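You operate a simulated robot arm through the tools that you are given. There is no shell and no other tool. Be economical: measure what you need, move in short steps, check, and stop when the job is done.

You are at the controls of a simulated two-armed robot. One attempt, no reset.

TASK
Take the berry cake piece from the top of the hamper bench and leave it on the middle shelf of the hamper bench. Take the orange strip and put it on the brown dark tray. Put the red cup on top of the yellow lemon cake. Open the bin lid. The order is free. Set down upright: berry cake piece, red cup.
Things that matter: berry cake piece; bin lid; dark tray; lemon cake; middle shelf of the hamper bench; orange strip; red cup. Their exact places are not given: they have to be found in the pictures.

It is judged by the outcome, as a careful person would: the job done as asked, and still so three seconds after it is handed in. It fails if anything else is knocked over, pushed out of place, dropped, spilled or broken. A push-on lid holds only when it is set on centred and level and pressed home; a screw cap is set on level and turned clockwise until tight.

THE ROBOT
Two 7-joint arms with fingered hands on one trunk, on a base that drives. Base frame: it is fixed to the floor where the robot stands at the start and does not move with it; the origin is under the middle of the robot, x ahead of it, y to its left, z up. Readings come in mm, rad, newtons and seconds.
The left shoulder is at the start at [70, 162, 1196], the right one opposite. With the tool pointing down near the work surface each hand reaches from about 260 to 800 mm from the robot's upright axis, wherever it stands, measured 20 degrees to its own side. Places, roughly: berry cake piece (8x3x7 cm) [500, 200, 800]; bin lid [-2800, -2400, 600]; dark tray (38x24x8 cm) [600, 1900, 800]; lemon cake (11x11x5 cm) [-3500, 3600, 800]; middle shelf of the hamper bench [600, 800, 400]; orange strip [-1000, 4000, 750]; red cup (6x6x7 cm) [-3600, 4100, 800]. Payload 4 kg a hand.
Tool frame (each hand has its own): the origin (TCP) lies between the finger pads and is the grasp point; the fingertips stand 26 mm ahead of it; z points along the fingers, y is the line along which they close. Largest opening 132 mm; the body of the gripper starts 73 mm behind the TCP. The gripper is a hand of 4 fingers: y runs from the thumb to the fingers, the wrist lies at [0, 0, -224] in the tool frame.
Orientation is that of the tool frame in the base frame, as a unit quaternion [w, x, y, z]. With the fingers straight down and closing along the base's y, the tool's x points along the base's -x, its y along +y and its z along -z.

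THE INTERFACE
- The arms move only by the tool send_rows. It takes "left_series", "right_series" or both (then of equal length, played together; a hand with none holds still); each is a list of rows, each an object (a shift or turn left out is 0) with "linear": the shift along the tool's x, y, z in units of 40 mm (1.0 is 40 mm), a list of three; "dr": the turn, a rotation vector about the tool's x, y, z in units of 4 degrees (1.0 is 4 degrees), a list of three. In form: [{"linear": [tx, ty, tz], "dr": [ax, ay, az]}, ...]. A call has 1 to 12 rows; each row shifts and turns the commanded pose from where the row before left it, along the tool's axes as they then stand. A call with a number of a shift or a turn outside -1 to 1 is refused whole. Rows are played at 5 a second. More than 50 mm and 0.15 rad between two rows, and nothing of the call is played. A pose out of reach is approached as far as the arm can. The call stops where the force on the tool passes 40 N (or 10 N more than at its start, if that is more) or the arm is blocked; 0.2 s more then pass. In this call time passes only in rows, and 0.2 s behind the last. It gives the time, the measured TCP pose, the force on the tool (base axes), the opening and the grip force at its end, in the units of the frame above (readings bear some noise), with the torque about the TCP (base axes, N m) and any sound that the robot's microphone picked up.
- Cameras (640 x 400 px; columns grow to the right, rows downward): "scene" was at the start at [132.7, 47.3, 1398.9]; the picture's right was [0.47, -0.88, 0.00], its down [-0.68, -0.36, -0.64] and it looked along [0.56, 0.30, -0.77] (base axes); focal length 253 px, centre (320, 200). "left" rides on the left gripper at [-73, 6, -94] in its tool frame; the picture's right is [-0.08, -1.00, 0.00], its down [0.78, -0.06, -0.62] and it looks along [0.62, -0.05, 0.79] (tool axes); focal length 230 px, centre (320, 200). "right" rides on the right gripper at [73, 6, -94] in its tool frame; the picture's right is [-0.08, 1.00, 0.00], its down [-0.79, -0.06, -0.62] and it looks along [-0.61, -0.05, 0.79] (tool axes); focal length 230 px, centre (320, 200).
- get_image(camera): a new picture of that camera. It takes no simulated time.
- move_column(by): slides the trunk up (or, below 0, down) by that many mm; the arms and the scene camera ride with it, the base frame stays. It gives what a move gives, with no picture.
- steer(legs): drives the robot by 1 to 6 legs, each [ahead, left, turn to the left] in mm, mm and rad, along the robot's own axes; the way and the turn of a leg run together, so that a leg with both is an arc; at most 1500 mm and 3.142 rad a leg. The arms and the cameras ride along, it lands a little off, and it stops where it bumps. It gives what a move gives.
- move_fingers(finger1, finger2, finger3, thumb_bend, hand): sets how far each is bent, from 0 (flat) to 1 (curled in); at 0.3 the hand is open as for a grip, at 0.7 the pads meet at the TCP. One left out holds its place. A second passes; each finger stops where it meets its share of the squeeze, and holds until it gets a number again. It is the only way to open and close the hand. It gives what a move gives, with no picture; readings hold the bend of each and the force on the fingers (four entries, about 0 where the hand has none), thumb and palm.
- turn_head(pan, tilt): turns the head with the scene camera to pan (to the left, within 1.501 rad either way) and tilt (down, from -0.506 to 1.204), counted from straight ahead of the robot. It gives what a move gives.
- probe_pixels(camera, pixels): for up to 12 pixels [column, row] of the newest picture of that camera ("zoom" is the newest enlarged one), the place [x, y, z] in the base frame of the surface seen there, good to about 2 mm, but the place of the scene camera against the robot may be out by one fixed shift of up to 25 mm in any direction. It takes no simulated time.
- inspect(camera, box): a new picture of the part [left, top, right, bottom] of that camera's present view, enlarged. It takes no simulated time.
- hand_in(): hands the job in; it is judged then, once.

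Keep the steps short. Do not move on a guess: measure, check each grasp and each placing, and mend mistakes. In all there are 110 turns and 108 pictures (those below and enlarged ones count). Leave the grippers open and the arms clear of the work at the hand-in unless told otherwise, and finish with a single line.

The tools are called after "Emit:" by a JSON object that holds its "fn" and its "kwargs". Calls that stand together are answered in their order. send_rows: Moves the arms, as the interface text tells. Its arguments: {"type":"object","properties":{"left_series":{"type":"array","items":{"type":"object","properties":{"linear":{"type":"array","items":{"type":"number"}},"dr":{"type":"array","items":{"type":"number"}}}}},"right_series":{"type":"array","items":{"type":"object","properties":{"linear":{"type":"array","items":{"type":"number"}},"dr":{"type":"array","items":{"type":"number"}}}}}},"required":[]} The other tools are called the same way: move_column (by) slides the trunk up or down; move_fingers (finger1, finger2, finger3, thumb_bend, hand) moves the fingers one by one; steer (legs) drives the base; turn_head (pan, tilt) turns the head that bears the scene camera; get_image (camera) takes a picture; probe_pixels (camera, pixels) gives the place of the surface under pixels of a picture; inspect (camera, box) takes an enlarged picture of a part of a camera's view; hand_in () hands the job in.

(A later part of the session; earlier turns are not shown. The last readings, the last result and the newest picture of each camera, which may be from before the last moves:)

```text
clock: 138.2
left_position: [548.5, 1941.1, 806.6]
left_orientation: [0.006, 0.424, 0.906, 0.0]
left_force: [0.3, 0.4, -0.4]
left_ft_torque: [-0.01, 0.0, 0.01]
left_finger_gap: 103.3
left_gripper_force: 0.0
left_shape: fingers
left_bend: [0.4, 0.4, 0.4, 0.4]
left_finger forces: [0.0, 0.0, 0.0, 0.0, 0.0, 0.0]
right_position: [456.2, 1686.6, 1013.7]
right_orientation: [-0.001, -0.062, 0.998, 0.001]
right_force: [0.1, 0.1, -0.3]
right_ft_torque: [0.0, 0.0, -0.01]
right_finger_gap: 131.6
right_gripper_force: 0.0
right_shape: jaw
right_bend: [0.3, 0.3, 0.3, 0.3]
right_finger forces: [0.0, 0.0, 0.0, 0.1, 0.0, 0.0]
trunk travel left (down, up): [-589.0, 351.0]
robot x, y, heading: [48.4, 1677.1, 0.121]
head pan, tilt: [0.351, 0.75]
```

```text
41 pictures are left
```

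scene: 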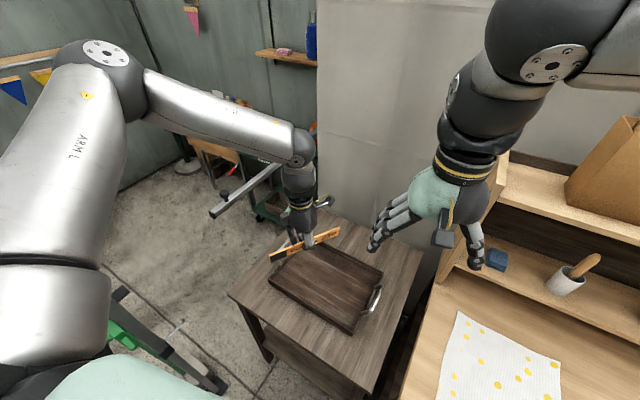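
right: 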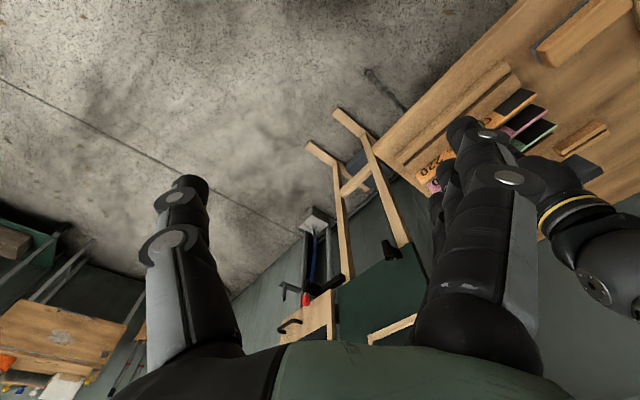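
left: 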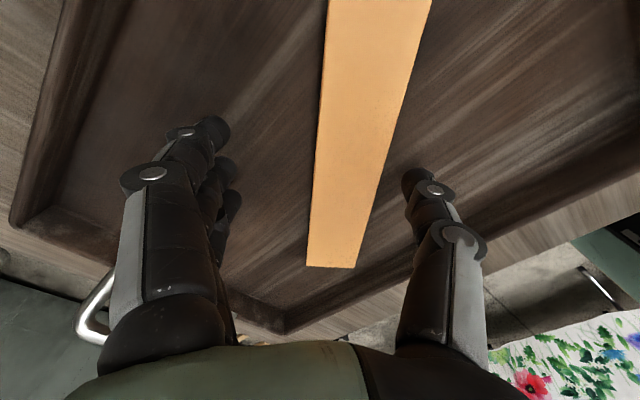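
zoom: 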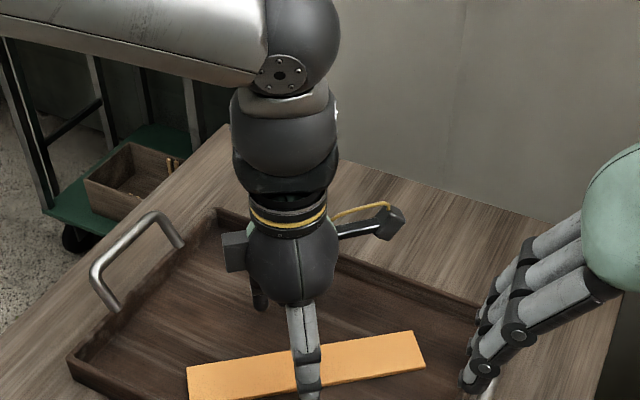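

The strip lies flat inside the tray. I'll raise the trunk, retreat the same way, then head for the cup and lemon cake area.

Emit:
{"fn": "move_column", "kwargs": {"by": 250}}

Emit:
{"fn": "steer", "kwargs": {"legs": [[0, -150, 0], [-560, 0, 0], [0, 0, 1.45], [1400, 350, 0], [0, 0, 1.57]]}}

Emit:
{"fn": "turn_head", "kwargs": {"pan": 0.0, "tilt": 0.4}}

Emit:
{"fn": "get_image", "kwargs": {"camera": "scene"}}

```text
clock: 140.8
left_position: [548.4, 1941.3, 1056.7]
left_orientation: [0.006, 0.425, 0.905, -0.001]
left_force: [-0.3, 0.3, -0.8]
left_ft_torque: [0.0, 0.02, -0.02]
left_finger_gap: 102.8
left_gripper_force: 0.1
left_shape: fingers
left_bend: [0.4, 0.4, 0.4, 0.4]
left_finger forces: [0.0, 0.1, 0.0, 0.1, 0.0, 0.0]
right_position: [456.8, 1686.8, 1263.4]
right_orientation: [-0.001, -0.061, 0.998, 0.001]
right_force: [-0.3, 0.8, 0.8]
right_ft_torque: [0.01, 0.01, -0.03]
right_finger_gap: 131.9
right_gripper_force: 0.1
right_shape: jaw
right_bend: [0.3, 0.3, 0.3, 0.3]
right_finger forces: [0.0, 0.0, 0.1, 0.0, 0.0, 0.0]
trunk travel left (down, up): [-839.0, 101.0]
robot x, y, heading: [42.3, 1675.3, 0.129]
head pan, tilt: [0.351, 0.75]
```

```text
clock: 159.2
left_position: [-1350.3, 2744.7, 1056.2]
left_orientation: [-0.001, 0.86, -0.51, -0.006]
left_force: [0.5, -0.1, 0.3]
left_ft_torque: [0.02, 0.0, 0.02]
left_finger_gap: 102.8
left_gripper_force: 0.0
left_shape: fingers
left_bend: [0.4, 0.4, 0.4, 0.4]
left_finger forces: [0.0, 0.0, 0.1, 0.0, 0.0, 0.1]
right_position: [-1210.5, 2975.1, 1263.3]
right_orientation: [0.001, 0.999, -0.035, 0.001]
right_force: [0.6, -0.4, -0.4]
right_ft_torque: [-0.02, 0.02, 0.01]
right_finger_gap: 131.8
right_gripper_force: 0.1
right_shape: jaw
right_bend: [0.3, 0.3, 0.3, 0.3]
right_finger forces: [0.0, 0.0, 0.0, 0.0, 0.1, 0.0]
trunk travel left (down, up): [-839.0, 101.0]
robot x, y, heading: [-809.1, 2908.1, 3.071]
head pan, tilt: [0.351, 0.75]
```

```text
clock: 160.1
left_position: [-1349.4, 2743.2, 1056.1]
left_orientation: [-0.001, 0.86, -0.51, -0.006]
left_force: [0.5, 0.0, 0.7]
left_ft_torque: [0.0, -0.01, -0.02]
left_finger_gap: 102.8
left_gripper_force: 0.0
left_shape: fingers
left_bend: [0.4, 0.4, 0.4, 0.4]
left_finger forces: [0.0, 0.0, 0.1, 0.0, 0.0, 0.0]
right_position: [-1211.2, 2975.4, 1263.6]
right_orientation: [0.001, 0.999, -0.035, 0.001]
right_force: [0.1, 0.2, -0.5]
right_ft_torque: [-0.04, -0.01, 0.01]
right_finger_gap: 131.8
right_gripper_force: 0.1
right_shape: jaw
right_bend: [0.3, 0.3, 0.3, 0.3]
right_finger forces: [0.0, 0.0, 0.1, 0.0, 0.0, 0.0]
trunk travel left (down, up): [-839.0, 101.0]
robot x, y, heading: [-802.1, 2904.4, 3.069]
head pan, tilt: [0.0, 0.4]
```

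```text
40 pictures are left
```

scene: 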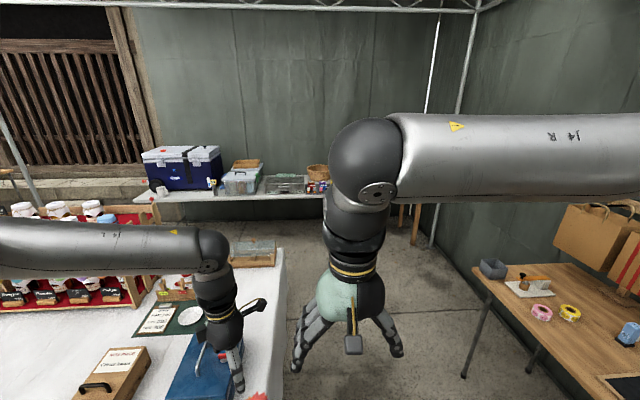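

The target table is along the far wall, with a passage between the floral table and the strip table. I'll probe some edges and shift right first.

Emit:
{"fn": "probe_pixels", "kwargs": {"camera": "scene", "pixels": [[283, 300], [280, 255], [250, 250], [470, 275], [320, 195], [270, 190], [160, 200], [210, 235], [415, 240]]}}

Emit:
{"fn": "move_column", "kwargs": {"by": 95}}

Emit:
{"fn": "steer", "kwargs": {"legs": [[0, -250, 0], [700, 0, 0]]}}

Emit:
{"fn": "turn_head", "kwargs": {"pan": 0.0, "tilt": 0.5}}

Emit:
{"fn": "get_image", "kwargs": {"camera": "scene"}}

```text
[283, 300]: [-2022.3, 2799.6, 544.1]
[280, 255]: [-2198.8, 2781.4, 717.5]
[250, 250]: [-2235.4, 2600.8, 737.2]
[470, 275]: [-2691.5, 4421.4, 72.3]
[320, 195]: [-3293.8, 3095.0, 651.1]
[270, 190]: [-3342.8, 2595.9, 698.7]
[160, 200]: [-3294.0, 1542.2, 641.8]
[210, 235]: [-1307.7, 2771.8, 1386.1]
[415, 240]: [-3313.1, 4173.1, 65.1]
```

```text
clock: 161.3
left_position: [-1350.8, 2744.0, 1150.6]
left_orientation: [-0.002, 0.86, -0.51, -0.006]
left_force: [-0.3, 0.0, 0.2]
left_ft_torque: [0.0, 0.0, -0.02]
left_finger_gap: 102.9
left_gripper_force: 0.0
left_shape: fingers
left_bend: [0.4, 0.4, 0.4, 0.4]
left_finger forces: [0.1, 0.0, 0.0, 0.1, 0.0, 0.0]
right_position: [-1211.3, 2974.7, 1357.9]
right_orientation: [0.0, 0.999, -0.035, 0.001]
right_force: [-0.2, -0.2, -0.5]
right_ft_torque: [0.0, 0.03, -0.01]
right_finger_gap: 131.8
right_gripper_force: 0.2
right_shape: jaw
right_bend: [0.3, 0.3, 0.3, 0.3]
right_finger forces: [0.0, 0.1, 0.1, 0.0, 0.0, 0.0]
trunk travel left (down, up): [-934.0, 6.0]
robot x, y, heading: [-807.7, 2906.2, 3.075]
head pan, tilt: [0.0, 0.4]
```

```text
clock: 166.6
left_position: [-2035.6, 3040.6, 1152.7]
left_orientation: [-0.001, 0.859, -0.512, -0.008]
left_force: [0.8, 0.0, -0.5]
left_ft_torque: [0.01, -0.01, 0.01]
left_finger_gap: 103.0
left_gripper_force: 0.1
left_shape: fingers
left_bend: [0.4, 0.4, 0.4, 0.4]
left_finger forces: [0.1, 0.1, 0.0, 0.0, 0.1, 0.1]
right_position: [-1893.8, 3271.5, 1358.3]
right_orientation: [0.0, 0.999, -0.038, 0.0]
right_force: [0.6, -0.2, -0.8]
right_ft_torque: [0.01, 0.03, -0.01]
right_finger_gap: 131.9
right_gripper_force: 0.0
right_shape: jaw
right_bend: [0.3, 0.3, 0.3, 0.3]
right_finger forces: [0.0, 0.1, 0.0, 0.1, 0.0, 0.0]
trunk travel left (down, up): [-934.0, 6.0]
robot x, y, heading: [-1491.1, 3201.0, 3.069]
head pan, tilt: [0.0, 0.4]
```

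```text
clock: 167.3
left_position: [-2036.9, 3040.8, 1152.6]
left_orientation: [-0.002, 0.859, -0.512, -0.006]
left_force: [0.2, -0.2, -0.2]
left_ft_torque: [-0.02, 0.02, 0.01]
left_finger_gap: 103.1
left_gripper_force: 0.1
left_shape: fingers
left_bend: [0.4, 0.4, 0.4, 0.4]
left_finger forces: [0.1, 0.0, 0.1, 0.1, 0.0, 0.0]
right_position: [-1894.6, 3271.6, 1357.3]
right_orientation: [0.001, 0.999, -0.038, 0.0]
right_force: [1.0, 0.4, -0.5]
right_ft_torque: [-0.03, 0.02, 0.01]
right_finger_gap: 131.9
right_gripper_force: 0.1
right_shape: jaw
right_bend: [0.3, 0.3, 0.3, 0.3]
right_finger forces: [0.1, 0.1, 0.0, 0.1, 0.0, 0.0]
trunk travel left (down, up): [-934.0, 6.0]
robot x, y, heading: [-1492.5, 3202.5, 3.066]
head pan, tilt: [0.0, 0.499]
```

```text
39 pictures are left
```

scene: 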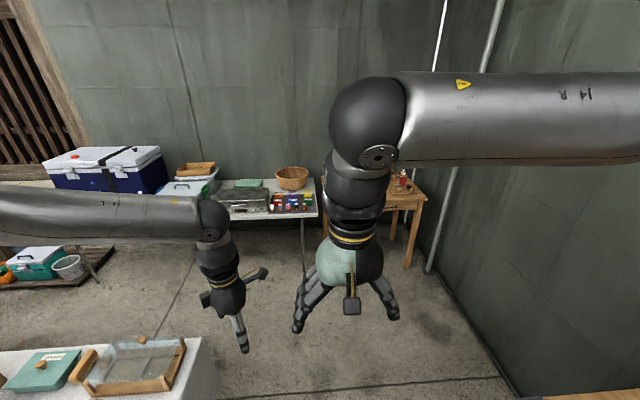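

The cup's wooden table is at (400,195). I'll drive closer to about (-2900, 3800).

Emit:
{"fn": "steer", "kwargs": {"legs": [[750, -50, 0], [620, -500, 0]]}}

Emit:
{"fn": "turn_head", "kwargs": {"pan": 0.0, "tilt": 0.8}}

Emit:
{"fn": "get_image", "kwargs": {"camera": "scene"}}

```text
clock: 175.1
left_position: [-3324.0, 3716.0, 1151.2]
left_orientation: [-0.003, 0.851, -0.525, -0.006]
left_force: [0.0, -0.2, 0.3]
left_ft_torque: [0.04, 0.0, 0.02]
left_finger_gap: 103.2
left_gripper_force: 0.1
left_shape: fingers
left_bend: [0.4, 0.4, 0.4, 0.4]
left_finger forces: [0.0, 0.0, 0.0, 0.1, 0.0, 0.0]
right_position: [-3178.1, 3941.2, 1357.0]
right_orientation: [0.0, 0.999, -0.05, -0.001]
right_force: [0.2, -0.7, -1.2]
right_ft_torque: [0.03, 0.02, 0.0]
right_finger_gap: 131.9
right_gripper_force: 0.1
right_shape: jaw
right_bend: [0.3, 0.3, 0.3, 0.3]
right_finger forces: [0.0, 0.0, 0.1, 0.0, 0.1, 0.1]
trunk travel left (down, up): [-934.0, 6.0]
robot x, y, heading: [-2778.7, 3862.5, 3.04]
head pan, tilt: [0.0, 0.499]
```

```text
clock: 175.9
left_position: [-3325.4, 3717.0, 1151.6]
left_orientation: [-0.003, 0.852, -0.524, -0.006]
left_force: [-0.4, 0.0, 0.5]
left_ft_torque: [0.01, 0.0, 0.03]
left_finger_gap: 102.9
left_gripper_force: 0.1
left_shape: fingers
left_bend: [0.4, 0.4, 0.4, 0.4]
left_finger forces: [0.1, 0.0, 0.0, 0.1, 0.1, 0.0]
right_position: [-3179.4, 3942.0, 1358.4]
right_orientation: [0.001, 0.999, -0.05, 0.001]
right_force: [-0.6, 0.2, 0.5]
right_ft_torque: [0.0, 0.03, 0.01]
right_finger_gap: 131.5
right_gripper_force: 0.0
right_shape: jaw
right_bend: [0.3, 0.3, 0.3, 0.3]
right_finger forces: [0.0, 0.0, 0.1, 0.0, 0.0, 0.0]
trunk travel left (down, up): [-934.0, 6.0]
robot x, y, heading: [-2779.2, 3862.6, 3.042]
head pan, tilt: [0.0, 0.799]
```

```text
38 pictures are left
```

scene: 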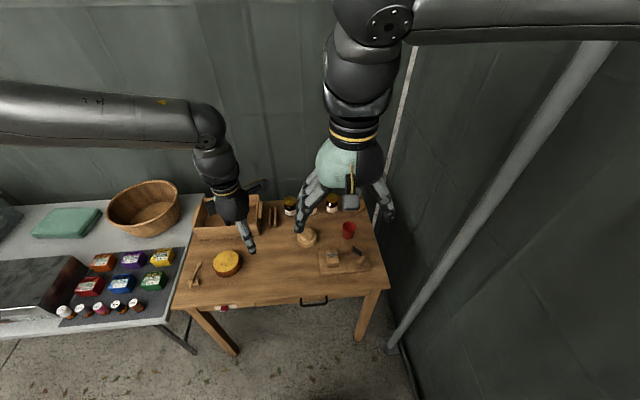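

I see the lemon cake at (227,262), the red cup at (348,230), and a pole on the right. I'll enlarge and probe them.

Emit:
{"fn": "inspect", "kwargs": {"camera": "scene", "box": [170, 170, 410, 320]}}

Emit:
{"fn": "probe_pixels", "kwargs": {"camera": "scene", "pixels": [[227, 260], [227, 275], [349, 226], [349, 236], [391, 348], [440, 260], [500, 180], [570, 80], [280, 280], [306, 236], [345, 262], [400, 130]]}}

```text
2.67 times, centred on (290, 245) of scene
```

zoom: 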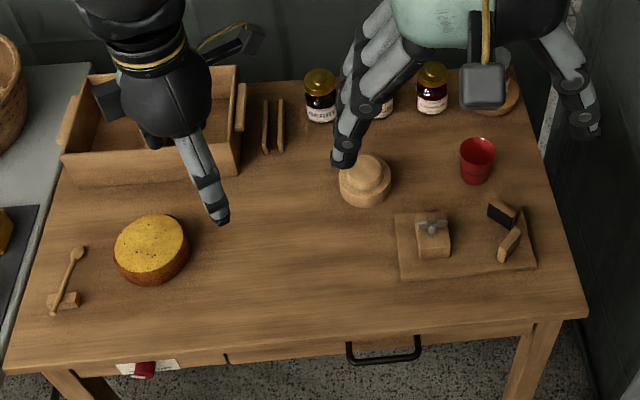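

```text
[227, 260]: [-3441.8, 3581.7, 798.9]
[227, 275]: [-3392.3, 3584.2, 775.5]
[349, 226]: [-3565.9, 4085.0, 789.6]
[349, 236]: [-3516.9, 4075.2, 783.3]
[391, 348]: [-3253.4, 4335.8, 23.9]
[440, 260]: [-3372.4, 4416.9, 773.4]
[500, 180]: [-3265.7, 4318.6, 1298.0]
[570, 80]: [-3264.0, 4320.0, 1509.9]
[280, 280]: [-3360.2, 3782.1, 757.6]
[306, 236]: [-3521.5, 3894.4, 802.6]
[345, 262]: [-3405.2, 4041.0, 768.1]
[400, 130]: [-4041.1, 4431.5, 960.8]
```

The table top is at z≈757. The cup is near (-3550, 4080), the cake near (-3440, 3582), and the pole at (-3260, 4320). I'll use the left hand: unwind its yaw, then restand at heading 2.3, away from the pole.

Emit:
{"fn": "send_rows", "kwargs": {"left_series": [{"dr": [0, 0, -1]}, {"dr": [0, 0, -1]}, {"dr": [0, 0, -1]}, {"dr": [0, 0, -1]}, {"dr": [0, 0, -1]}, {"dr": [0, 0, -1]}, {"dr": [0, 0, -1]}, {"dr": [0, 0, -1]}, {"dr": [0, 0, -1]}, {"dr": [0, 0, -1]}, {"dr": [0, 0, -1]}, {"dr": [0, 0, -1]}]}}

Emit:
{"fn": "steer", "kwargs": {"legs": [[0, 157, 0], [0, 0, -0.74], [150, 150, 0]]}}

Emit:
{"fn": "get_image", "kwargs": {"camera": "left"}}

```text
clock: 178.5
left_position: [-3325.8, 3717.7, 1151.1]
left_orientation: [-0.005, 0.991, -0.132, -0.004]
left_force: [-0.9, 0.1, -0.8]
left_ft_torque: [0.03, -0.02, -0.03]
left_finger_gap: 103.0
left_gripper_force: 0.0
left_shape: fingers
left_bend: [0.4, 0.4, 0.4, 0.4]
left_finger forces: [0.0, 0.1, 0.1, 0.0, 0.0, 0.1]
right_position: [-3178.4, 3942.8, 1357.7]
right_orientation: [0.001, 0.999, -0.05, 0.001]
right_force: [-0.9, 0.4, 0.0]
right_ft_torque: [0.05, 0.0, 0.01]
right_finger_gap: 131.7
right_gripper_force: 0.0
right_shape: jaw
right_bend: [0.3, 0.3, 0.3, 0.3]
right_finger forces: [0.0, 0.0, 0.0, 0.0, 0.0, 0.0]
trunk travel left (down, up): [-934.0, 6.0]
robot x, y, heading: [-2781.4, 3858.9, 3.04]
head pan, tilt: [0.0, 0.799]
```

```text
clock: 183.1
left_position: [-3503.7, 3966.5, 1151.9]
left_orientation: [-0.005, 0.88, -0.475, -0.005]
left_force: [0.0, 0.4, 0.2]
left_ft_torque: [-0.01, 0.02, 0.02]
left_finger_gap: 102.8
left_gripper_force: 0.2
left_shape: fingers
left_bend: [0.4, 0.4, 0.4, 0.4]
left_finger forces: [0.0, 0.0, 0.0, 0.1, 0.0, 0.0]
right_position: [-3243.7, 4037.9, 1360.3]
right_orientation: [0.0, 0.916, -0.402, -0.002]
right_force: [0.6, -1.0, -0.3]
right_ft_torque: [-0.02, 0.03, 0.03]
right_finger_gap: 131.6
right_gripper_force: 0.1
right_shape: jaw
right_bend: [0.3, 0.3, 0.3, 0.3]
right_finger forces: [0.0, 0.0, 0.0, 0.0, 0.0, 0.1]
trunk travel left (down, up): [-934.0, 6.0]
robot x, y, heading: [-3002.9, 3714.4, 2.32]
head pan, tilt: [0.0, 0.799]
```

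```text
36 pictures are left
```

left: 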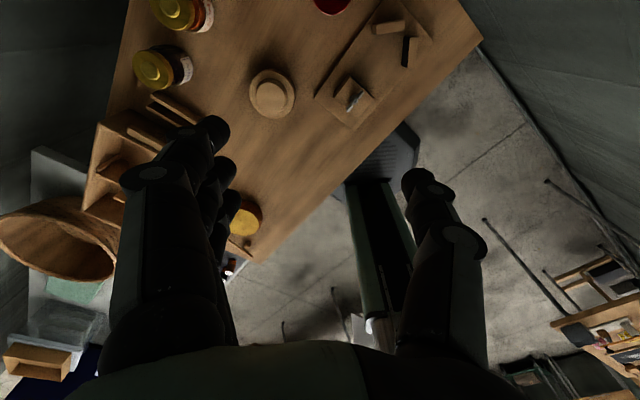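

The cup is at the top of the view (330,0). I'll move about 120 mm toward it, lower 110 mm and look again.

Emit:
{"fn": "send_rows", "kwargs": {"left_series": [{"linear": [-1, -0.2, 0]}, {"linear": [-1, -0.2, 0]}, {"linear": [-1, -0.2, 0]}, {"linear": [0, 0, 0.9]}, {"linear": [0, 0, 0.9]}, {"linear": [0, 0, 0.9]}]}}

Emit:
{"fn": "get_image", "kwargs": {"camera": "left"}}

```text
clock: 184.5
left_position: [-3551.4, 3942.7, 1099.7]
left_orientation: [-0.006, 0.88, -0.474, -0.003]
left_force: [0.2, 0.1, 0.1]
left_ft_torque: [0.0, 0.01, -0.01]
left_finger_gap: 103.3
left_gripper_force: 0.0
left_shape: fingers
left_bend: [0.4, 0.4, 0.4, 0.4]
left_finger forces: [0.0, 0.1, 0.1, 0.0, 0.0, 0.1]
left hand out of reach, approached as far as the arm can: row 1, 2, 3, 4, 5, 6
right_position: [-3248.9, 4038.4, 1357.6]
right_orientation: [0.001, 0.916, -0.401, -0.001]
right_force: [0.1, 1.2, -0.5]
right_ft_torque: [0.0, 0.01, -0.01]
right_finger_gap: 131.8
right_gripper_force: 0.1
right_shape: jaw
right_bend: [0.3, 0.3, 0.3, 0.3]
right_finger forces: [0.0, 0.0, 0.1, 0.0, 0.0, 0.0]
trunk travel left (down, up): [-934.0, 6.0]
robot x, y, heading: [-3000.1, 3714.6, 2.321]
head pan, tilt: [0.0, 0.799]
```

```text
35 pictures are left
```

left: 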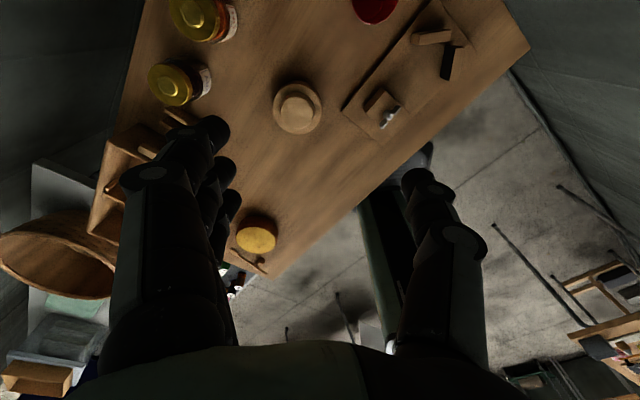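

The shoulder is too high for this reach. I'll lower the trunk 180 mm (hand to z≈920, above everything) and then move to the cup.

Emit:
{"fn": "move_column", "kwargs": {"by": -180}}

Emit:
{"fn": "send_rows", "kwargs": {"left_series": [{"linear": [-0.95, -0.2, 0]}, {"linear": [-0.95, -0.2, 0]}]}}

Emit:
{"fn": "get_image", "kwargs": {"camera": "left"}}

```text
clock: 186.5
left_position: [-3552.1, 3942.3, 919.6]
left_orientation: [-0.007, 0.88, -0.475, -0.003]
left_force: [0.5, 0.5, 0.4]
left_ft_torque: [-0.01, -0.01, -0.03]
left_finger_gap: 103.0
left_gripper_force: 0.0
left_shape: fingers
left_bend: [0.4, 0.4, 0.4, 0.4]
left_finger forces: [0.1, 0.1, 0.1, 0.1, 0.0, 0.0]
right_position: [-3248.9, 4037.9, 1178.0]
right_orientation: [0.001, 0.916, -0.401, -0.001]
right_force: [-0.1, 0.0, 0.3]
right_ft_torque: [0.03, 0.01, 0.0]
right_finger_gap: 131.7
right_gripper_force: 0.0
right_shape: jaw
right_bend: [0.3, 0.3, 0.3, 0.3]
right_finger forces: [0.0, 0.1, 0.1, 0.0, 0.1, 0.1]
trunk travel left (down, up): [-754.0, 186.0]
robot x, y, heading: [-3002.5, 3711.7, 2.322]
head pan, tilt: [0.0, 0.799]
```

```text
clock: 187.1
left_position: [-3574.2, 3960.1, 952.0]
left_orientation: [-0.008, 0.879, -0.476, -0.004]
left_force: [-0.1, -0.2, 0.1]
left_ft_torque: [-0.01, 0.05, -0.03]
left_finger_gap: 103.1
left_gripper_force: 0.2
left_shape: fingers
left_bend: [0.4, 0.4, 0.4, 0.4]
left_finger forces: [0.0, 0.0, 0.0, 0.0, 0.0, 0.0]
left hand out of reach, approached as far as the arm can: row 1, 2
right_position: [-3248.0, 4038.9, 1177.6]
right_orientation: [0.002, 0.916, -0.401, 0.001]
right_force: [-0.5, 0.8, -0.3]
right_ft_torque: [-0.02, -0.02, -0.02]
right_finger_gap: 131.6
right_gripper_force: 0.1
right_shape: jaw
right_bend: [0.3, 0.3, 0.3, 0.3]
right_finger forces: [0.0, 0.0, 0.0, 0.0, 0.0, 0.0]
trunk travel left (down, up): [-754.0, 186.0]
robot x, y, heading: [-3003.6, 3709.2, 2.318]
head pan, tilt: [0.0, 0.799]
```

```text
34 pictures are left
```

left: 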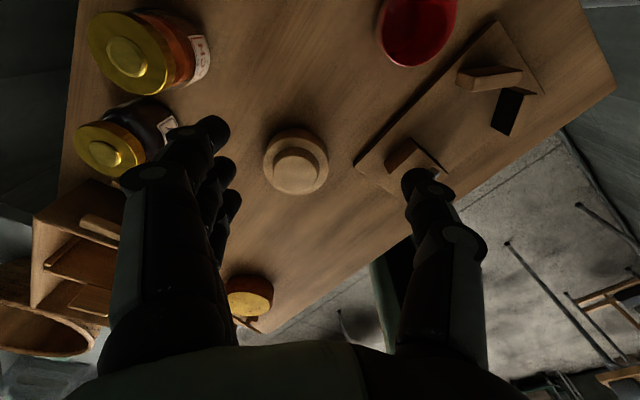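

The arm is at its limit, so I'll use the base for the rest. First I'll measure the cup rim at (415,30) and neighbours.

Emit:
{"fn": "probe_pixels", "kwargs": {"camera": "left", "pixels": [[383, 20], [400, 60], [430, 62], [452, 20], [415, 40], [295, 165], [135, 60], [110, 150], [330, 80], [250, 305], [415, 5], [245, 285]]}}

```text
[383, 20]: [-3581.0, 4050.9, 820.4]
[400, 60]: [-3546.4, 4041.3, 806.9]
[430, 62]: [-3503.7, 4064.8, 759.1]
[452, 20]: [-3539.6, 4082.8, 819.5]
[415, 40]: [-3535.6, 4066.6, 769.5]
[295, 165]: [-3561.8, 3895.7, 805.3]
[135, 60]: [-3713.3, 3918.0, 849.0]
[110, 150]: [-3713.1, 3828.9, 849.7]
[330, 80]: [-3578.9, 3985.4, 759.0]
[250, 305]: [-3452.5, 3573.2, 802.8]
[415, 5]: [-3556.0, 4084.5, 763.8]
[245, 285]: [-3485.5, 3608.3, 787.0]
```

The cup centre is about (-3558, 4073), with rim z≈826 and table 759. I'll turn the base right by 0.2 and shift slightly to bring the hand over it.

Emit:
{"fn": "steer", "kwargs": {"legs": [[0, 0, -0.2], [18, 29, 0]]}}

Emit:
{"fn": "get_image", "kwargs": {"camera": "left"}}

Emit:
{"fn": "probe_pixels", "kwargs": {"camera": "left", "pixels": [[320, 110], [320, 130], [320, 150], [320, 170], [290, 150], [350, 150], [320, 190]]}}

```text
clock: 188.7
left_position: [-3545.1, 4067.6, 953.0]
left_orientation: [-0.007, 0.829, -0.558, -0.005]
left_force: [0.6, 0.2, 0.0]
left_ft_torque: [0.02, 0.04, 0.04]
left_finger_gap: 103.0
left_gripper_force: 0.1
left_shape: fingers
left_bend: [0.4, 0.4, 0.4, 0.4]
left_finger forces: [0.0, 0.0, 0.0, 0.0, 0.0, 0.0]
right_position: [-3210.0, 4080.0, 1179.9]
right_orientation: [0.001, 0.873, -0.488, -0.002]
right_force: [1.0, -0.5, -0.2]
right_ft_torque: [-0.01, 0.05, -0.01]
right_finger_gap: 132.1
right_gripper_force: 0.1
right_shape: jaw
right_bend: [0.3, 0.3, 0.3, 0.3]
right_finger forces: [0.0, 0.1, 0.0, 0.0, 0.1, 0.0]
trunk travel left (down, up): [-754.0, 186.0]
robot x, y, heading: [-3032.4, 3709.7, 2.123]
head pan, tilt: [0.0, 0.799]
```

```text
33 pictures are left
```

left: 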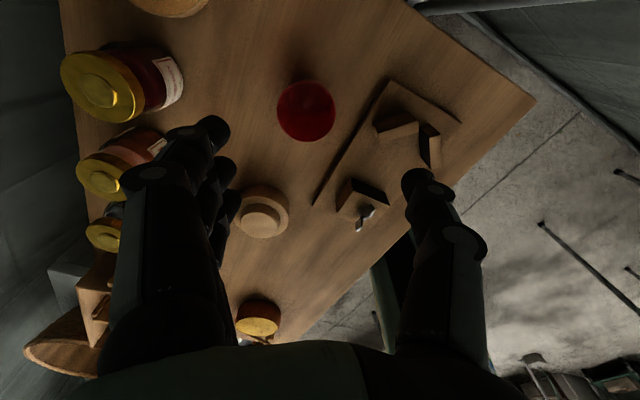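

```text
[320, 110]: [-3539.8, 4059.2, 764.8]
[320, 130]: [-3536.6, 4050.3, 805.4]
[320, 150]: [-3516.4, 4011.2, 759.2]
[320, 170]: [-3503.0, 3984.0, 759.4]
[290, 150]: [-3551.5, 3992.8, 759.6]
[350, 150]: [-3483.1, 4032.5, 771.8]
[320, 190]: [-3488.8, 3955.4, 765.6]
```

I'll probe the cup rim again from here to centre precisely.

Emit:
{"fn": "probe_pixels", "kwargs": {"camera": "left", "pixels": [[279, 108], [334, 112], [305, 84], [306, 138], [306, 112], [285, 95], [328, 95], [326, 130], [286, 128]]}}

```text
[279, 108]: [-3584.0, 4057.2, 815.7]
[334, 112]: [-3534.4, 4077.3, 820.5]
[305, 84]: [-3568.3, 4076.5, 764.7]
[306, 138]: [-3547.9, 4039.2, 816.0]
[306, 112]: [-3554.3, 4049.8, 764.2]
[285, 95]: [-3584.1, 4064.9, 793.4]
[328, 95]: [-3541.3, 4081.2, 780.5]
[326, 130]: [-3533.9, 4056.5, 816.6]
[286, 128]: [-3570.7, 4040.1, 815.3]
```

The cup centre is (-3560, 4066). I'll shift 15 mm, narrow the fingers a bit, and lower with the trunk.

Emit:
{"fn": "move_fingers", "kwargs": {"hand": "left", "finger1": 0.44, "finger2": 0.44, "finger3": 0.44, "thumb_bend": 0.44}}

Emit:
{"fn": "send_rows", "kwargs": {"left_series": [{"linear": [-0.1, 0.37, 0]}]}}

Emit:
{"fn": "move_column", "kwargs": {"by": -90}}

Emit:
{"fn": "get_image", "kwargs": {"camera": "left"}}

```text
clock: 189.7
left_position: [-3549.4, 4067.1, 951.8]
left_orientation: [-0.009, 0.829, -0.559, -0.003]
left_force: [0.6, 0.2, -0.4]
left_ft_torque: [0.03, -0.02, -0.03]
left_finger_gap: 91.4
left_gripper_force: 0.2
left_shape: fingers
left_bend: [0.44, 0.44, 0.44, 0.44]
left_finger forces: [0.0, 0.1, 0.0, 0.1, 0.0, 0.1]
right_position: [-3215.5, 4081.4, 1178.7]
right_orientation: [0.001, 0.872, -0.489, -0.001]
right_force: [-0.7, 0.2, -1.3]
right_ft_torque: [-0.04, -0.02, -0.02]
right_finger_gap: 131.7
right_gripper_force: 0.0
right_shape: jaw
right_bend: [0.3, 0.3, 0.3, 0.3]
right_finger forces: [0.0, 0.0, 0.0, 0.0, 0.1, 0.0]
trunk travel left (down, up): [-754.0, 186.0]
robot x, y, heading: [-3037.7, 3717.1, 2.116]
head pan, tilt: [0.0, 0.799]
```

```text
clock: 190.1
left_position: [-3566.0, 4063.8, 953.7]
left_orientation: [-0.009, 0.829, -0.559, -0.003]
left_force: [0.2, 0.1, -0.5]
left_ft_torque: [0.03, 0.01, 0.04]
left_finger_gap: 91.5
left_gripper_force: 0.0
left_shape: fingers
left_bend: [0.44, 0.44, 0.44, 0.44]
left_finger forces: [0.1, 0.0, 0.1, 0.0, 0.0, 0.0]
right_position: [-3215.9, 4079.9, 1178.5]
right_orientation: [0.0, 0.873, -0.488, 0.001]
right_force: [-0.5, -0.4, -0.1]
right_ft_torque: [0.03, -0.04, -0.01]
right_finger_gap: 131.8
right_gripper_force: 0.1
right_shape: jaw
right_bend: [0.3, 0.3, 0.3, 0.3]
right_finger forces: [0.1, 0.0, 0.1, 0.0, 0.0, 0.0]
trunk travel left (down, up): [-754.0, 186.0]
robot x, y, heading: [-3033.6, 3706.5, 2.119]
head pan, tilt: [0.0, 0.799]
```

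```text
clock: 191.3
left_position: [-3564.4, 4063.4, 863.3]
left_orientation: [-0.009, 0.829, -0.559, -0.004]
left_force: [0.8, 0.3, 0.2]
left_ft_torque: [0.01, 0.04, 0.01]
left_finger_gap: 91.2
left_gripper_force: 0.1
left_shape: fingers
left_bend: [0.44, 0.44, 0.44, 0.44]
left_finger forces: [0.0, 0.1, 0.0, 0.0, 0.0, 0.1]
right_position: [-3214.8, 4080.2, 1087.4]
right_orientation: [0.001, 0.873, -0.488, 0.0]
right_force: [1.1, 0.7, -0.7]
right_ft_torque: [0.03, 0.02, 0.02]
right_finger_gap: 131.7
right_gripper_force: 0.0
right_shape: jaw
right_bend: [0.3, 0.3, 0.3, 0.3]
right_finger forces: [0.0, 0.0, 0.0, 0.1, 0.1, 0.1]
trunk travel left (down, up): [-664.0, 276.0]
robot x, y, heading: [-3032.4, 3712.0, 2.117]
head pan, tilt: [0.0, 0.799]
```

```text
32 pictures are left
```

left: 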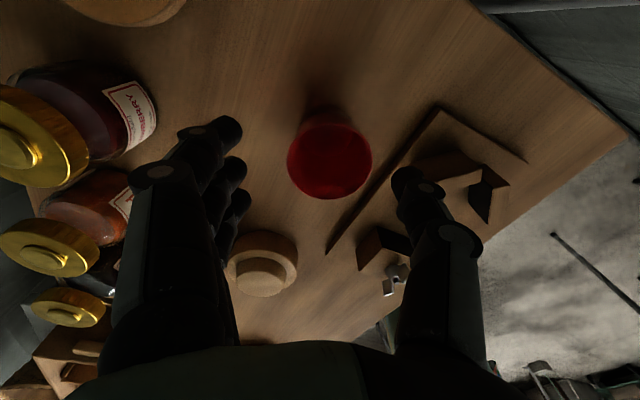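

The cup at (330,155) is between thumb and fingers. I'll check the board items on the thumb side before lowering.

Emit:
{"fn": "probe_pixels", "kwargs": {"camera": "left", "pixels": [[400, 170], [412, 180], [425, 110], [430, 160], [450, 160], [480, 175], [380, 240], [395, 270], [290, 155], [370, 160], [330, 195], [360, 215]]}}

```text
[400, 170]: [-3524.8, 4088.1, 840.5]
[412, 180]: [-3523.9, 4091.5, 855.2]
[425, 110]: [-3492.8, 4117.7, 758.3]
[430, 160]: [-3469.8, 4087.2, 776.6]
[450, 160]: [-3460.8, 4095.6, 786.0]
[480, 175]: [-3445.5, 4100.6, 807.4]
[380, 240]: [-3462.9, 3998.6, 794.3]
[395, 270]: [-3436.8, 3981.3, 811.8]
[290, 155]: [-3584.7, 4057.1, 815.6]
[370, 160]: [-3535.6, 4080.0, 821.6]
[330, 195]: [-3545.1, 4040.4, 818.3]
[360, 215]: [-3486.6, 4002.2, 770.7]
```

There's clearance of about 25 mm to the board. I'll lower 64 mm and close gently.

Emit:
{"fn": "move_column", "kwargs": {"by": -64}}

Emit:
{"fn": "move_fingers", "kwargs": {"hand": "left", "finger1": 0.56, "finger2": 0.56, "finger3": 0.56, "thumb_bend": 0.56}}

Emit:
{"fn": "get_image", "kwargs": {"camera": "left"}}

```text
clock: 192.4
left_position: [-3565.7, 4064.9, 798.7]
left_orientation: [-0.009, 0.83, -0.558, -0.004]
left_force: [-1.0, -0.5, 0.0]
left_ft_torque: [-0.01, 0.01, -0.03]
left_finger_gap: 91.2
left_gripper_force: 0.1
left_shape: fingers
left_bend: [0.44, 0.44, 0.44, 0.44]
left_finger forces: [0.0, 0.0, 0.1, 0.1, 0.1, 0.0]
right_position: [-3215.2, 4080.2, 1023.8]
right_orientation: [0.0, 0.872, -0.489, 0.0]
right_force: [-0.3, 0.5, 0.7]
right_ft_torque: [0.01, 0.03, 0.03]
right_finger_gap: 131.8
right_gripper_force: 0.1
right_shape: jaw
right_bend: [0.3, 0.3, 0.3, 0.3]
right_finger forces: [0.0, 0.1, 0.0, 0.0, 0.0, 0.0]
trunk travel left (down, up): [-600.0, 340.0]
robot x, y, heading: [-3036.2, 3710.6, 2.124]
head pan, tilt: [0.0, 0.799]
```

```text
clock: 193.4
left_position: [-3565.9, 4064.9, 799.7]
left_orientation: [-0.008, 0.829, -0.559, -0.003]
left_force: [1.1, 0.0, 0.0]
left_ft_torque: [-0.04, 0.02, 0.0]
left_finger_gap: 52.5
left_gripper_force: 0.3
left_shape: fingers
left_bend: [0.56, 0.56, 0.56, 0.56]
left_finger forces: [0.1, 0.2, 0.0, 0.0, 0.3, 0.0]
right_position: [-3215.5, 4081.0, 1024.1]
right_orientation: [0.001, 0.873, -0.488, -0.001]
right_force: [-0.2, 0.0, 0.2]
right_ft_torque: [0.05, 0.04, 0.02]
right_finger_gap: 132.0
right_gripper_force: 0.1
right_shape: jaw
right_bend: [0.3, 0.3, 0.3, 0.3]
right_finger forces: [0.0, 0.0, 0.1, 0.1, 0.0, 0.1]
trunk travel left (down, up): [-600.0, 340.0]
robot x, y, heading: [-3035.9, 3716.7, 2.121]
head pan, tilt: [0.0, 0.799]
```

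```text
31 pictures are left
```

left: 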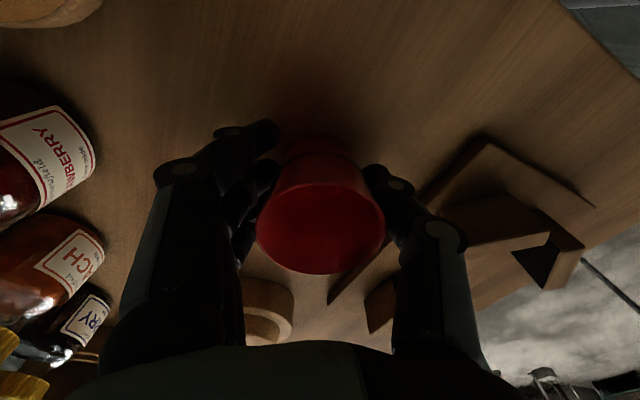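

Light contact at 52 mm. I'll tighten and lift a little.

Emit:
{"fn": "move_fingers", "kwargs": {"hand": "left", "finger1": 0.62, "finger2": 0.62, "finger3": 0.62, "thumb_bend": 0.62}}

Emit:
{"fn": "move_column", "kwargs": {"by": 40}}

Emit:
{"fn": "get_image", "kwargs": {"camera": "left"}}

```text
clock: 194.4
left_position: [-3564.1, 4064.7, 799.4]
left_orientation: [-0.008, 0.829, -0.559, -0.002]
left_force: [-0.1, 0.4, 0.2]
left_ft_torque: [0.0, -0.03, 0.0]
left_finger_gap: 40.6
left_gripper_force: 6.0
left_shape: fingers
left_bend: [0.62, 0.56, 0.6, 0.59]
left_finger forces: [0.0, 4.5, 1.2, 0.1, 5.8, 0.0]
right_position: [-3213.9, 4080.9, 1023.4]
right_orientation: [0.001, 0.872, -0.489, -0.001]
right_force: [0.8, -0.6, 0.6]
right_ft_torque: [0.01, -0.02, -0.02]
right_finger_gap: 131.8
right_gripper_force: 0.0
right_shape: jaw
right_bend: [0.3, 0.3, 0.3, 0.3]
right_finger forces: [0.0, 0.1, 0.0, 0.0, 0.1, 0.1]
trunk travel left (down, up): [-600.0, 340.0]
robot x, y, heading: [-3033.2, 3712.5, 2.12]
head pan, tilt: [0.0, 0.799]
```

```text
clock: 195.2
left_position: [-3565.3, 4064.7, 838.3]
left_orientation: [-0.009, 0.829, -0.558, -0.003]
left_force: [0.6, 0.0, -1.7]
left_ft_torque: [0.03, 0.02, -0.03]
left_finger_gap: 40.7
left_gripper_force: 5.9
left_shape: fingers
left_bend: [0.62, 0.56, 0.6, 0.59]
left_finger forces: [0.0, 4.6, 1.2, 0.0, 5.8, 0.0]
right_position: [-3216.1, 4081.0, 1065.1]
right_orientation: [0.001, 0.872, -0.489, 0.001]
right_force: [-0.4, -0.4, 0.9]
right_ft_torque: [0.02, 0.01, 0.02]
right_finger_gap: 131.8
right_gripper_force: 0.1
right_shape: jaw
right_bend: [0.3, 0.3, 0.3, 0.3]
right_finger forces: [0.1, 0.1, 0.1, 0.1, 0.1, 0.2]
trunk travel left (down, up): [-640.0, 300.0]
robot x, y, heading: [-3033.9, 3711.6, 2.121]
head pan, tilt: [0.0, 0.799]
```

```text
30 pictures are left
```

left: 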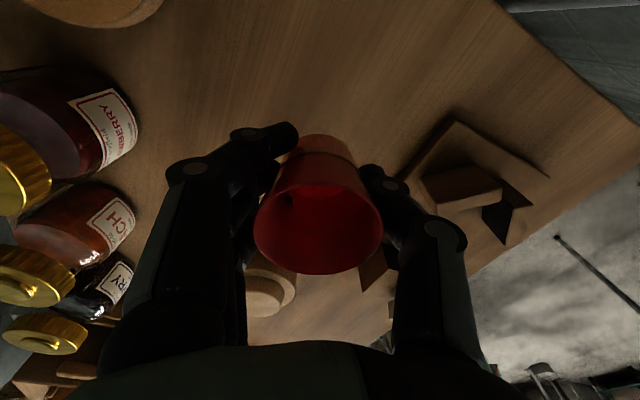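

The cup is held upright. I'll lift 100 mm more, then move the base so the hand is over the lemon cake.

Emit:
{"fn": "move_column", "kwargs": {"by": 110}}

Emit:
{"fn": "steer", "kwargs": {"legs": [[-479, 130, 0]]}}

Emit:
{"fn": "get_image", "kwargs": {"camera": "left"}}

```text
clock: 196.6
left_position: [-3564.9, 4064.0, 949.9]
left_orientation: [-0.009, 0.829, -0.559, -0.002]
left_force: [1.0, 1.2, 0.1]
left_ft_torque: [0.01, 0.01, 0.01]
left_finger_gap: 40.8
left_gripper_force: 5.8
left_shape: fingers
left_bend: [0.62, 0.56, 0.6, 0.59]
left_finger forces: [0.1, 4.5, 1.3, 0.0, 5.9, 0.1]
right_position: [-3215.0, 4081.3, 1173.5]
right_orientation: [0.001, 0.873, -0.488, 0.001]
right_force: [-0.4, -0.2, 0.1]
right_ft_torque: [0.0, 0.01, 0.01]
right_finger_gap: 131.9
right_gripper_force: 0.0
right_shape: jaw
right_bend: [0.3, 0.3, 0.3, 0.3]
right_finger forces: [0.1, 0.0, 0.1, 0.0, 0.0, 0.0]
trunk travel left (down, up): [-750.0, 190.0]
robot x, y, heading: [-3034.7, 3710.3, 2.117]
head pan, tilt: [0.0, 0.799]
```

```text
clock: 199.6
left_position: [-3422.8, 3587.3, 948.1]
left_orientation: [-0.009, 0.828, -0.56, -0.003]
left_force: [0.4, 0.7, -0.7]
left_ft_torque: [0.01, 0.02, 0.02]
left_finger_gap: 40.4
left_gripper_force: 5.8
left_shape: fingers
left_bend: [0.62, 0.56, 0.6, 0.59]
left_finger forces: [0.0, 4.6, 1.2, 0.0, 5.8, 0.0]
right_position: [-3072.4, 3602.5, 1173.7]
right_orientation: [0.0, 0.871, -0.491, 0.001]
right_force: [0.5, 0.0, -0.3]
right_ft_torque: [-0.04, 0.01, -0.01]
right_finger_gap: 131.9
right_gripper_force: 0.1
right_shape: jaw
right_bend: [0.3, 0.3, 0.3, 0.3]
right_finger forces: [0.0, 0.0, 0.0, 0.0, 0.1, 0.1]
trunk travel left (down, up): [-750.0, 190.0]
robot x, y, heading: [-2897.7, 3234.0, 2.114]
head pan, tilt: [0.0, 0.799]
```

```text
29 pictures are left
```

left: 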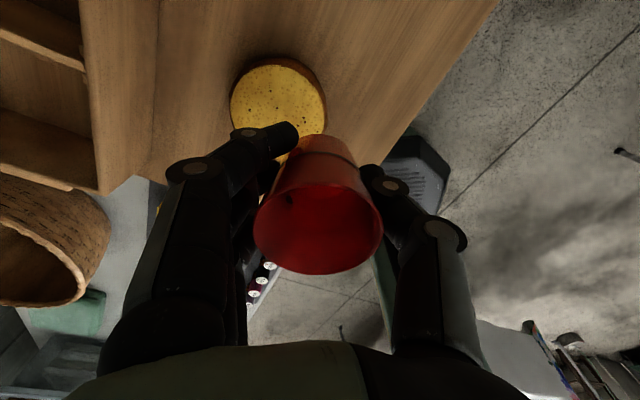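

The cake is visible at (280,105). I'll probe its top and edges for the centre.

Emit:
{"fn": "probe_pixels", "kwargs": {"camera": "left", "pixels": [[236, 100], [322, 95], [280, 65], [245, 80], [310, 75], [240, 122], [322, 125], [280, 105], [250, 130], [300, 90]]}}

```text
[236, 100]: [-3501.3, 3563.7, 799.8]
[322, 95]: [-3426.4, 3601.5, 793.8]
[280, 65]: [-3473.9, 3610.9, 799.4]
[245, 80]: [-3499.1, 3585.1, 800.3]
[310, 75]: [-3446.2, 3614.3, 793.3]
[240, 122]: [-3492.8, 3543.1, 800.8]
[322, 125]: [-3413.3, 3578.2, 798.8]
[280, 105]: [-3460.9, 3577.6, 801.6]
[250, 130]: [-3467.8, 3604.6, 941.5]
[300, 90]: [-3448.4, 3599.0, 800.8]
```

The cake's centre is about (-3457, 3567), top at z 800.5. The cup bottom is about 40 mm below the TCP. I'll shift by arm and check, then lower to just above.

Emit:
{"fn": "send_rows", "kwargs": {"left_series": [{"linear": [0.07, 0.49, 0]}, {"linear": [0.07, 0.49, 0]}]}}

Emit:
{"fn": "move_column", "kwargs": {"by": -80}}

Emit:
{"fn": "turn_head", "kwargs": {"pan": 0.4, "tilt": 0.7}}

Emit:
{"fn": "get_image", "kwargs": {"camera": "left"}}

Emit:
{"fn": "inspect", "kwargs": {"camera": "scene", "box": [220, 100, 440, 260]}}

```text
clock: 200.2
left_position: [-3457.0, 3567.0, 947.8]
left_orientation: [-0.008, 0.828, -0.56, -0.003]
left_force: [0.4, -0.2, -0.6]
left_ft_torque: [0.01, 0.01, 0.04]
left_finger_gap: 40.4
left_gripper_force: 6.0
left_shape: fingers
left_bend: [0.62, 0.56, 0.6, 0.59]
left_finger forces: [0.1, 4.6, 1.2, 0.0, 5.8, 0.0]
right_position: [-3071.3, 3602.9, 1173.4]
right_orientation: [0.001, 0.871, -0.491, 0.0]
right_force: [0.5, -1.1, 0.0]
right_ft_torque: [0.04, 0.0, -0.01]
right_finger_gap: 131.6
right_gripper_force: 0.1
right_shape: jaw
right_bend: [0.3, 0.3, 0.3, 0.3]
right_finger forces: [0.1, 0.0, 0.0, 0.0, 0.0, 0.0]
trunk travel left (down, up): [-750.0, 190.0]
robot x, y, heading: [-2891.6, 3231.9, 2.114]
head pan, tilt: [0.0, 0.799]
```

```text
clock: 201.3
left_position: [-3457.2, 3567.2, 867.8]
left_orientation: [-0.008, 0.828, -0.561, -0.004]
left_force: [0.1, 0.6, 0.4]
left_ft_torque: [-0.01, 0.0, 0.03]
left_finger_gap: 40.8
left_gripper_force: 5.9
left_shape: fingers
left_bend: [0.62, 0.56, 0.6, 0.59]
left_finger forces: [0.0, 4.6, 1.2, 0.1, 5.7, 0.0]
right_position: [-3072.4, 3601.7, 1093.9]
right_orientation: [0.001, 0.871, -0.491, -0.001]
right_force: [-0.3, -0.6, 0.8]
right_ft_torque: [0.02, 0.0, 0.0]
right_finger_gap: 131.7
right_gripper_force: 0.1
right_shape: jaw
right_bend: [0.3, 0.3, 0.3, 0.3]
right_finger forces: [0.1, 0.0, 0.0, 0.0, 0.0, 0.0]
trunk travel left (down, up): [-670.0, 270.0]
robot x, y, heading: [-2895.9, 3236.5, 2.116]
head pan, tilt: [0.0, 0.799]
```

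```text
clock: 202.2
left_position: [-3457.5, 3567.7, 868.6]
left_orientation: [-0.008, 0.828, -0.56, -0.003]
left_force: [0.5, -0.4, 0.2]
left_ft_torque: [-0.02, 0.05, -0.02]
left_finger_gap: 40.6
left_gripper_force: 5.8
left_shape: fingers
left_bend: [0.62, 0.56, 0.6, 0.59]
left_finger forces: [0.1, 4.4, 1.2, 0.1, 5.8, 0.0]
right_position: [-3071.8, 3602.0, 1093.8]
right_orientation: [0.001, 0.872, -0.49, 0.0]
right_force: [0.7, -0.8, 0.5]
right_ft_torque: [-0.02, -0.02, -0.05]
right_finger_gap: 131.8
right_gripper_force: 0.0
right_shape: jaw
right_bend: [0.3, 0.3, 0.3, 0.3]
right_finger forces: [0.0, 0.0, 0.1, 0.0, 0.0, 0.0]
trunk travel left (down, up): [-670.0, 270.0]
robot x, y, heading: [-2895.4, 3234.6, 2.115]
head pan, tilt: [0.4, 0.7]
```

```text
28 pictures are left
```

left: 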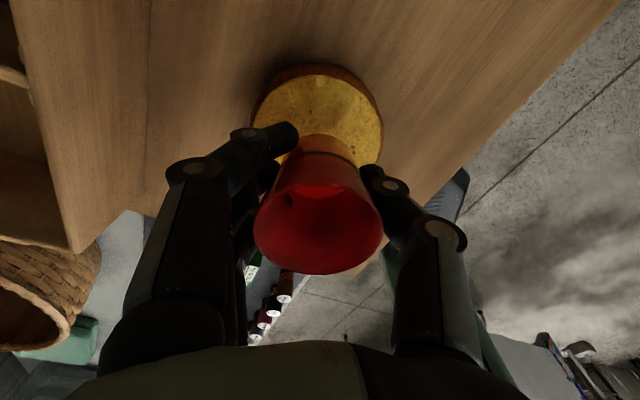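

```text
2.50 times, centred on (330, 180) of scene
```

zoom: 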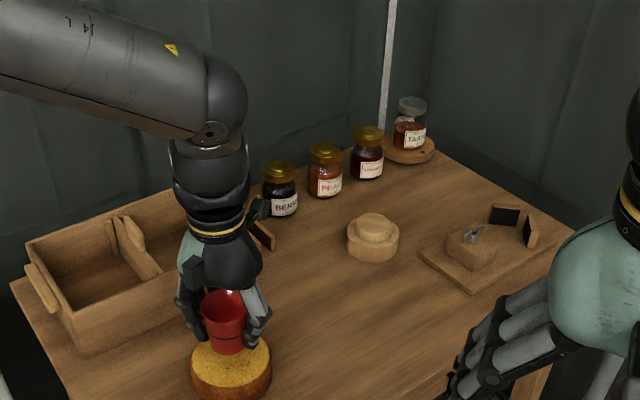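

Left to right the cup is over the cake's middle. I'll check the far edge with a probe to verify centring in the other direction.

Emit:
{"fn": "probe_pixels", "kwargs": {"camera": "left", "pixels": [[318, 78], [258, 110], [378, 115], [262, 130], [375, 140], [285, 82], [350, 82], [325, 140]]}}

```text
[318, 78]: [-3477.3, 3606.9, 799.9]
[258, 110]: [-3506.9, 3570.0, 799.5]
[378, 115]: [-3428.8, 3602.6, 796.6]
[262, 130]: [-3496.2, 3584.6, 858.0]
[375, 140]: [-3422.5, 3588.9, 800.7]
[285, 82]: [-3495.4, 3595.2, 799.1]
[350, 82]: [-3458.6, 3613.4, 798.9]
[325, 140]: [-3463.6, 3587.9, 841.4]
```

The cake centre refines to (-3461, 3564). I'll nudge 5 mm, lower 20 mm, then creep to contact.

Emit:
{"fn": "send_rows", "kwargs": {"left_series": [{"linear": [0.04, 0.125, 0]}]}}

Emit:
{"fn": "move_column", "kwargs": {"by": -20}}

Emit:
{"fn": "send_rows", "kwargs": {"left_series": [{"linear": [0, 0, 0.04]}, {"linear": [0, 0, 0.04]}, {"linear": [0, 0, 0.04]}]}}

```text
clock: 202.6
left_position: [-3460.8, 3563.5, 868.8]
left_orientation: [-0.008, 0.828, -0.561, -0.003]
left_force: [0.9, -0.1, 0.0]
left_ft_torque: [-0.02, -0.02, 0.03]
left_finger_gap: 40.6
left_gripper_force: 5.8
left_shape: fingers
left_bend: [0.62, 0.56, 0.6, 0.59]
left_finger forces: [0.0, 4.5, 1.2, 0.0, 5.8, 0.1]
right_position: [-3071.3, 3601.4, 1093.3]
right_orientation: [0.0, 0.871, -0.491, -0.001]
right_force: [-0.6, -0.5, 0.1]
right_ft_torque: [-0.02, -0.01, 0.04]
right_finger_gap: 131.8
right_gripper_force: 0.0
right_shape: jaw
right_bend: [0.3, 0.3, 0.3, 0.3]
right_finger forces: [0.0, 0.0, 0.1, 0.0, 0.0, 0.0]
trunk travel left (down, up): [-670.0, 270.0]
robot x, y, heading: [-2897.0, 3232.3, 2.12]
head pan, tilt: [0.4, 0.7]
```

```text
clock: 203.3
left_position: [-3460.8, 3563.7, 849.3]
left_orientation: [-0.009, 0.828, -0.56, -0.004]
left_force: [-1.0, -0.4, 0.6]
left_ft_torque: [-0.01, -0.02, -0.03]
left_finger_gap: 40.6
left_gripper_force: 5.8
left_shape: fingers
left_bend: [0.62, 0.56, 0.6, 0.59]
left_finger forces: [0.1, 4.6, 1.2, 0.0, 5.8, 0.0]
right_position: [-3071.2, 3601.9, 1074.3]
right_orientation: [0.001, 0.871, -0.491, 0.0]
right_force: [-0.7, 0.2, -0.1]
right_ft_torque: [-0.04, -0.01, 0.01]
right_finger_gap: 131.6
right_gripper_force: 0.1
right_shape: jaw
right_bend: [0.3, 0.3, 0.3, 0.3]
right_finger forces: [0.0, 0.0, 0.0, 0.0, 0.0, 0.1]
trunk travel left (down, up): [-650.0, 290.0]
robot x, y, heading: [-2893.2, 3233.7, 2.114]
head pan, tilt: [0.4, 0.7]
```

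```text
clock: 204.1
left_position: [-3460.4, 3563.8, 844.3]
left_orientation: [-0.009, 0.828, -0.56, -0.003]
left_force: [0.4, 0.1, -0.1]
left_ft_torque: [0.0, -0.01, 0.01]
left_finger_gap: 40.6
left_gripper_force: 6.1
left_shape: fingers
left_bend: [0.62, 0.56, 0.6, 0.59]
left_finger forces: [0.1, 4.5, 1.2, 0.1, 5.7, 0.1]
right_position: [-3072.4, 3602.0, 1074.1]
right_orientation: [0.002, 0.871, -0.491, 0.001]
right_force: [-0.6, -0.3, 0.5]
right_ft_torque: [0.0, -0.02, 0.01]
right_finger_gap: 131.7
right_gripper_force: 0.0
right_shape: jaw
right_bend: [0.3, 0.3, 0.3, 0.3]
right_finger forces: [0.1, 0.1, 0.1, 0.1, 0.1, 0.0]
trunk travel left (down, up): [-650.0, 290.0]
robot x, y, heading: [-2896.4, 3231.5, 2.113]
head pan, tilt: [0.4, 0.7]
```

No contact yet. A few more 1.2 mm steps.

Emit:
{"fn": "send_rows", "kwargs": {"left_series": [{"linear": [0, 0, 0.03]}, {"linear": [0, 0, 0.03]}]}}

Emit:
{"fn": "send_rows", "kwargs": {"left_series": [{"linear": [0, 0, 0.03]}]}}

Emit:
{"fn": "inspect", "kwargs": {"camera": "scene", "box": [260, 180, 350, 270]}}

```text
clock: 204.7
left_position: [-3460.4, 3564.7, 841.3]
left_orientation: [-0.008, 0.828, -0.56, -0.004]
left_force: [0.3, 0.1, -0.5]
left_ft_torque: [0.01, -0.04, 0.03]
left_finger_gap: 40.6
left_gripper_force: 5.5
left_shape: fingers
left_bend: [0.62, 0.56, 0.6, 0.59]
left_finger forces: [0.0, 4.5, 1.2, 0.1, 5.8, 0.1]
right_position: [-3072.3, 3602.6, 1075.1]
right_orientation: [0.002, 0.871, -0.491, 0.0]
right_force: [0.9, 0.7, 0.0]
right_ft_torque: [-0.03, 0.02, -0.03]
right_finger_gap: 131.7
right_gripper_force: 0.1
right_shape: jaw
right_bend: [0.3, 0.3, 0.3, 0.3]
right_finger forces: [0.1, 0.1, 0.0, 0.1, 0.0, 0.0]
trunk travel left (down, up): [-650.0, 290.0]
robot x, y, heading: [-2894.3, 3236.5, 2.116]
head pan, tilt: [0.4, 0.7]
```

```text
clock: 205.1
left_position: [-3460.2, 3564.2, 840.8]
left_orientation: [-0.009, 0.828, -0.56, -0.004]
left_force: [0.6, 0.0, 1.6]
left_ft_torque: [-0.05, 0.02, 0.04]
left_finger_gap: 40.6
left_gripper_force: 6.4
left_shape: fingers
left_bend: [0.62, 0.56, 0.6, 0.59]
left_finger forces: [0.0, 4.6, 1.2, 0.1, 6.2, 0.0]
right_position: [-3071.8, 3601.7, 1074.6]
right_orientation: [0.001, 0.871, -0.491, -0.001]
right_force: [-0.1, -0.4, -0.3]
right_ft_torque: [0.01, 0.01, -0.01]
right_finger_gap: 131.8
right_gripper_force: 0.0
right_shape: jaw
right_bend: [0.3, 0.3, 0.3, 0.3]
right_finger forces: [0.0, 0.1, 0.0, 0.0, 0.0, 0.0]
trunk travel left (down, up): [-650.0, 290.0]
robot x, y, heading: [-2892.5, 3232.7, 2.116]
head pan, tilt: [0.4, 0.7]
```

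```text
4.44 times, centred on (305, 225) of scene
```

zoom: 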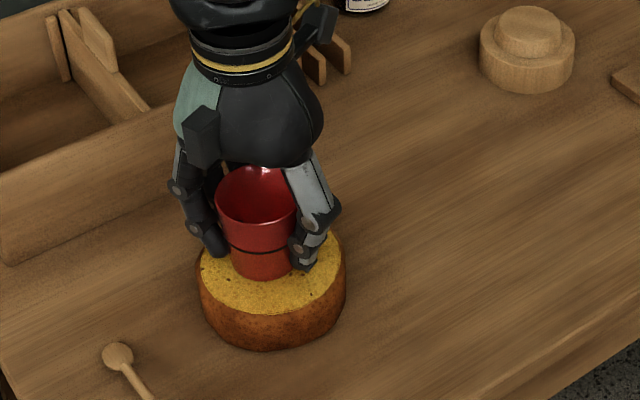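

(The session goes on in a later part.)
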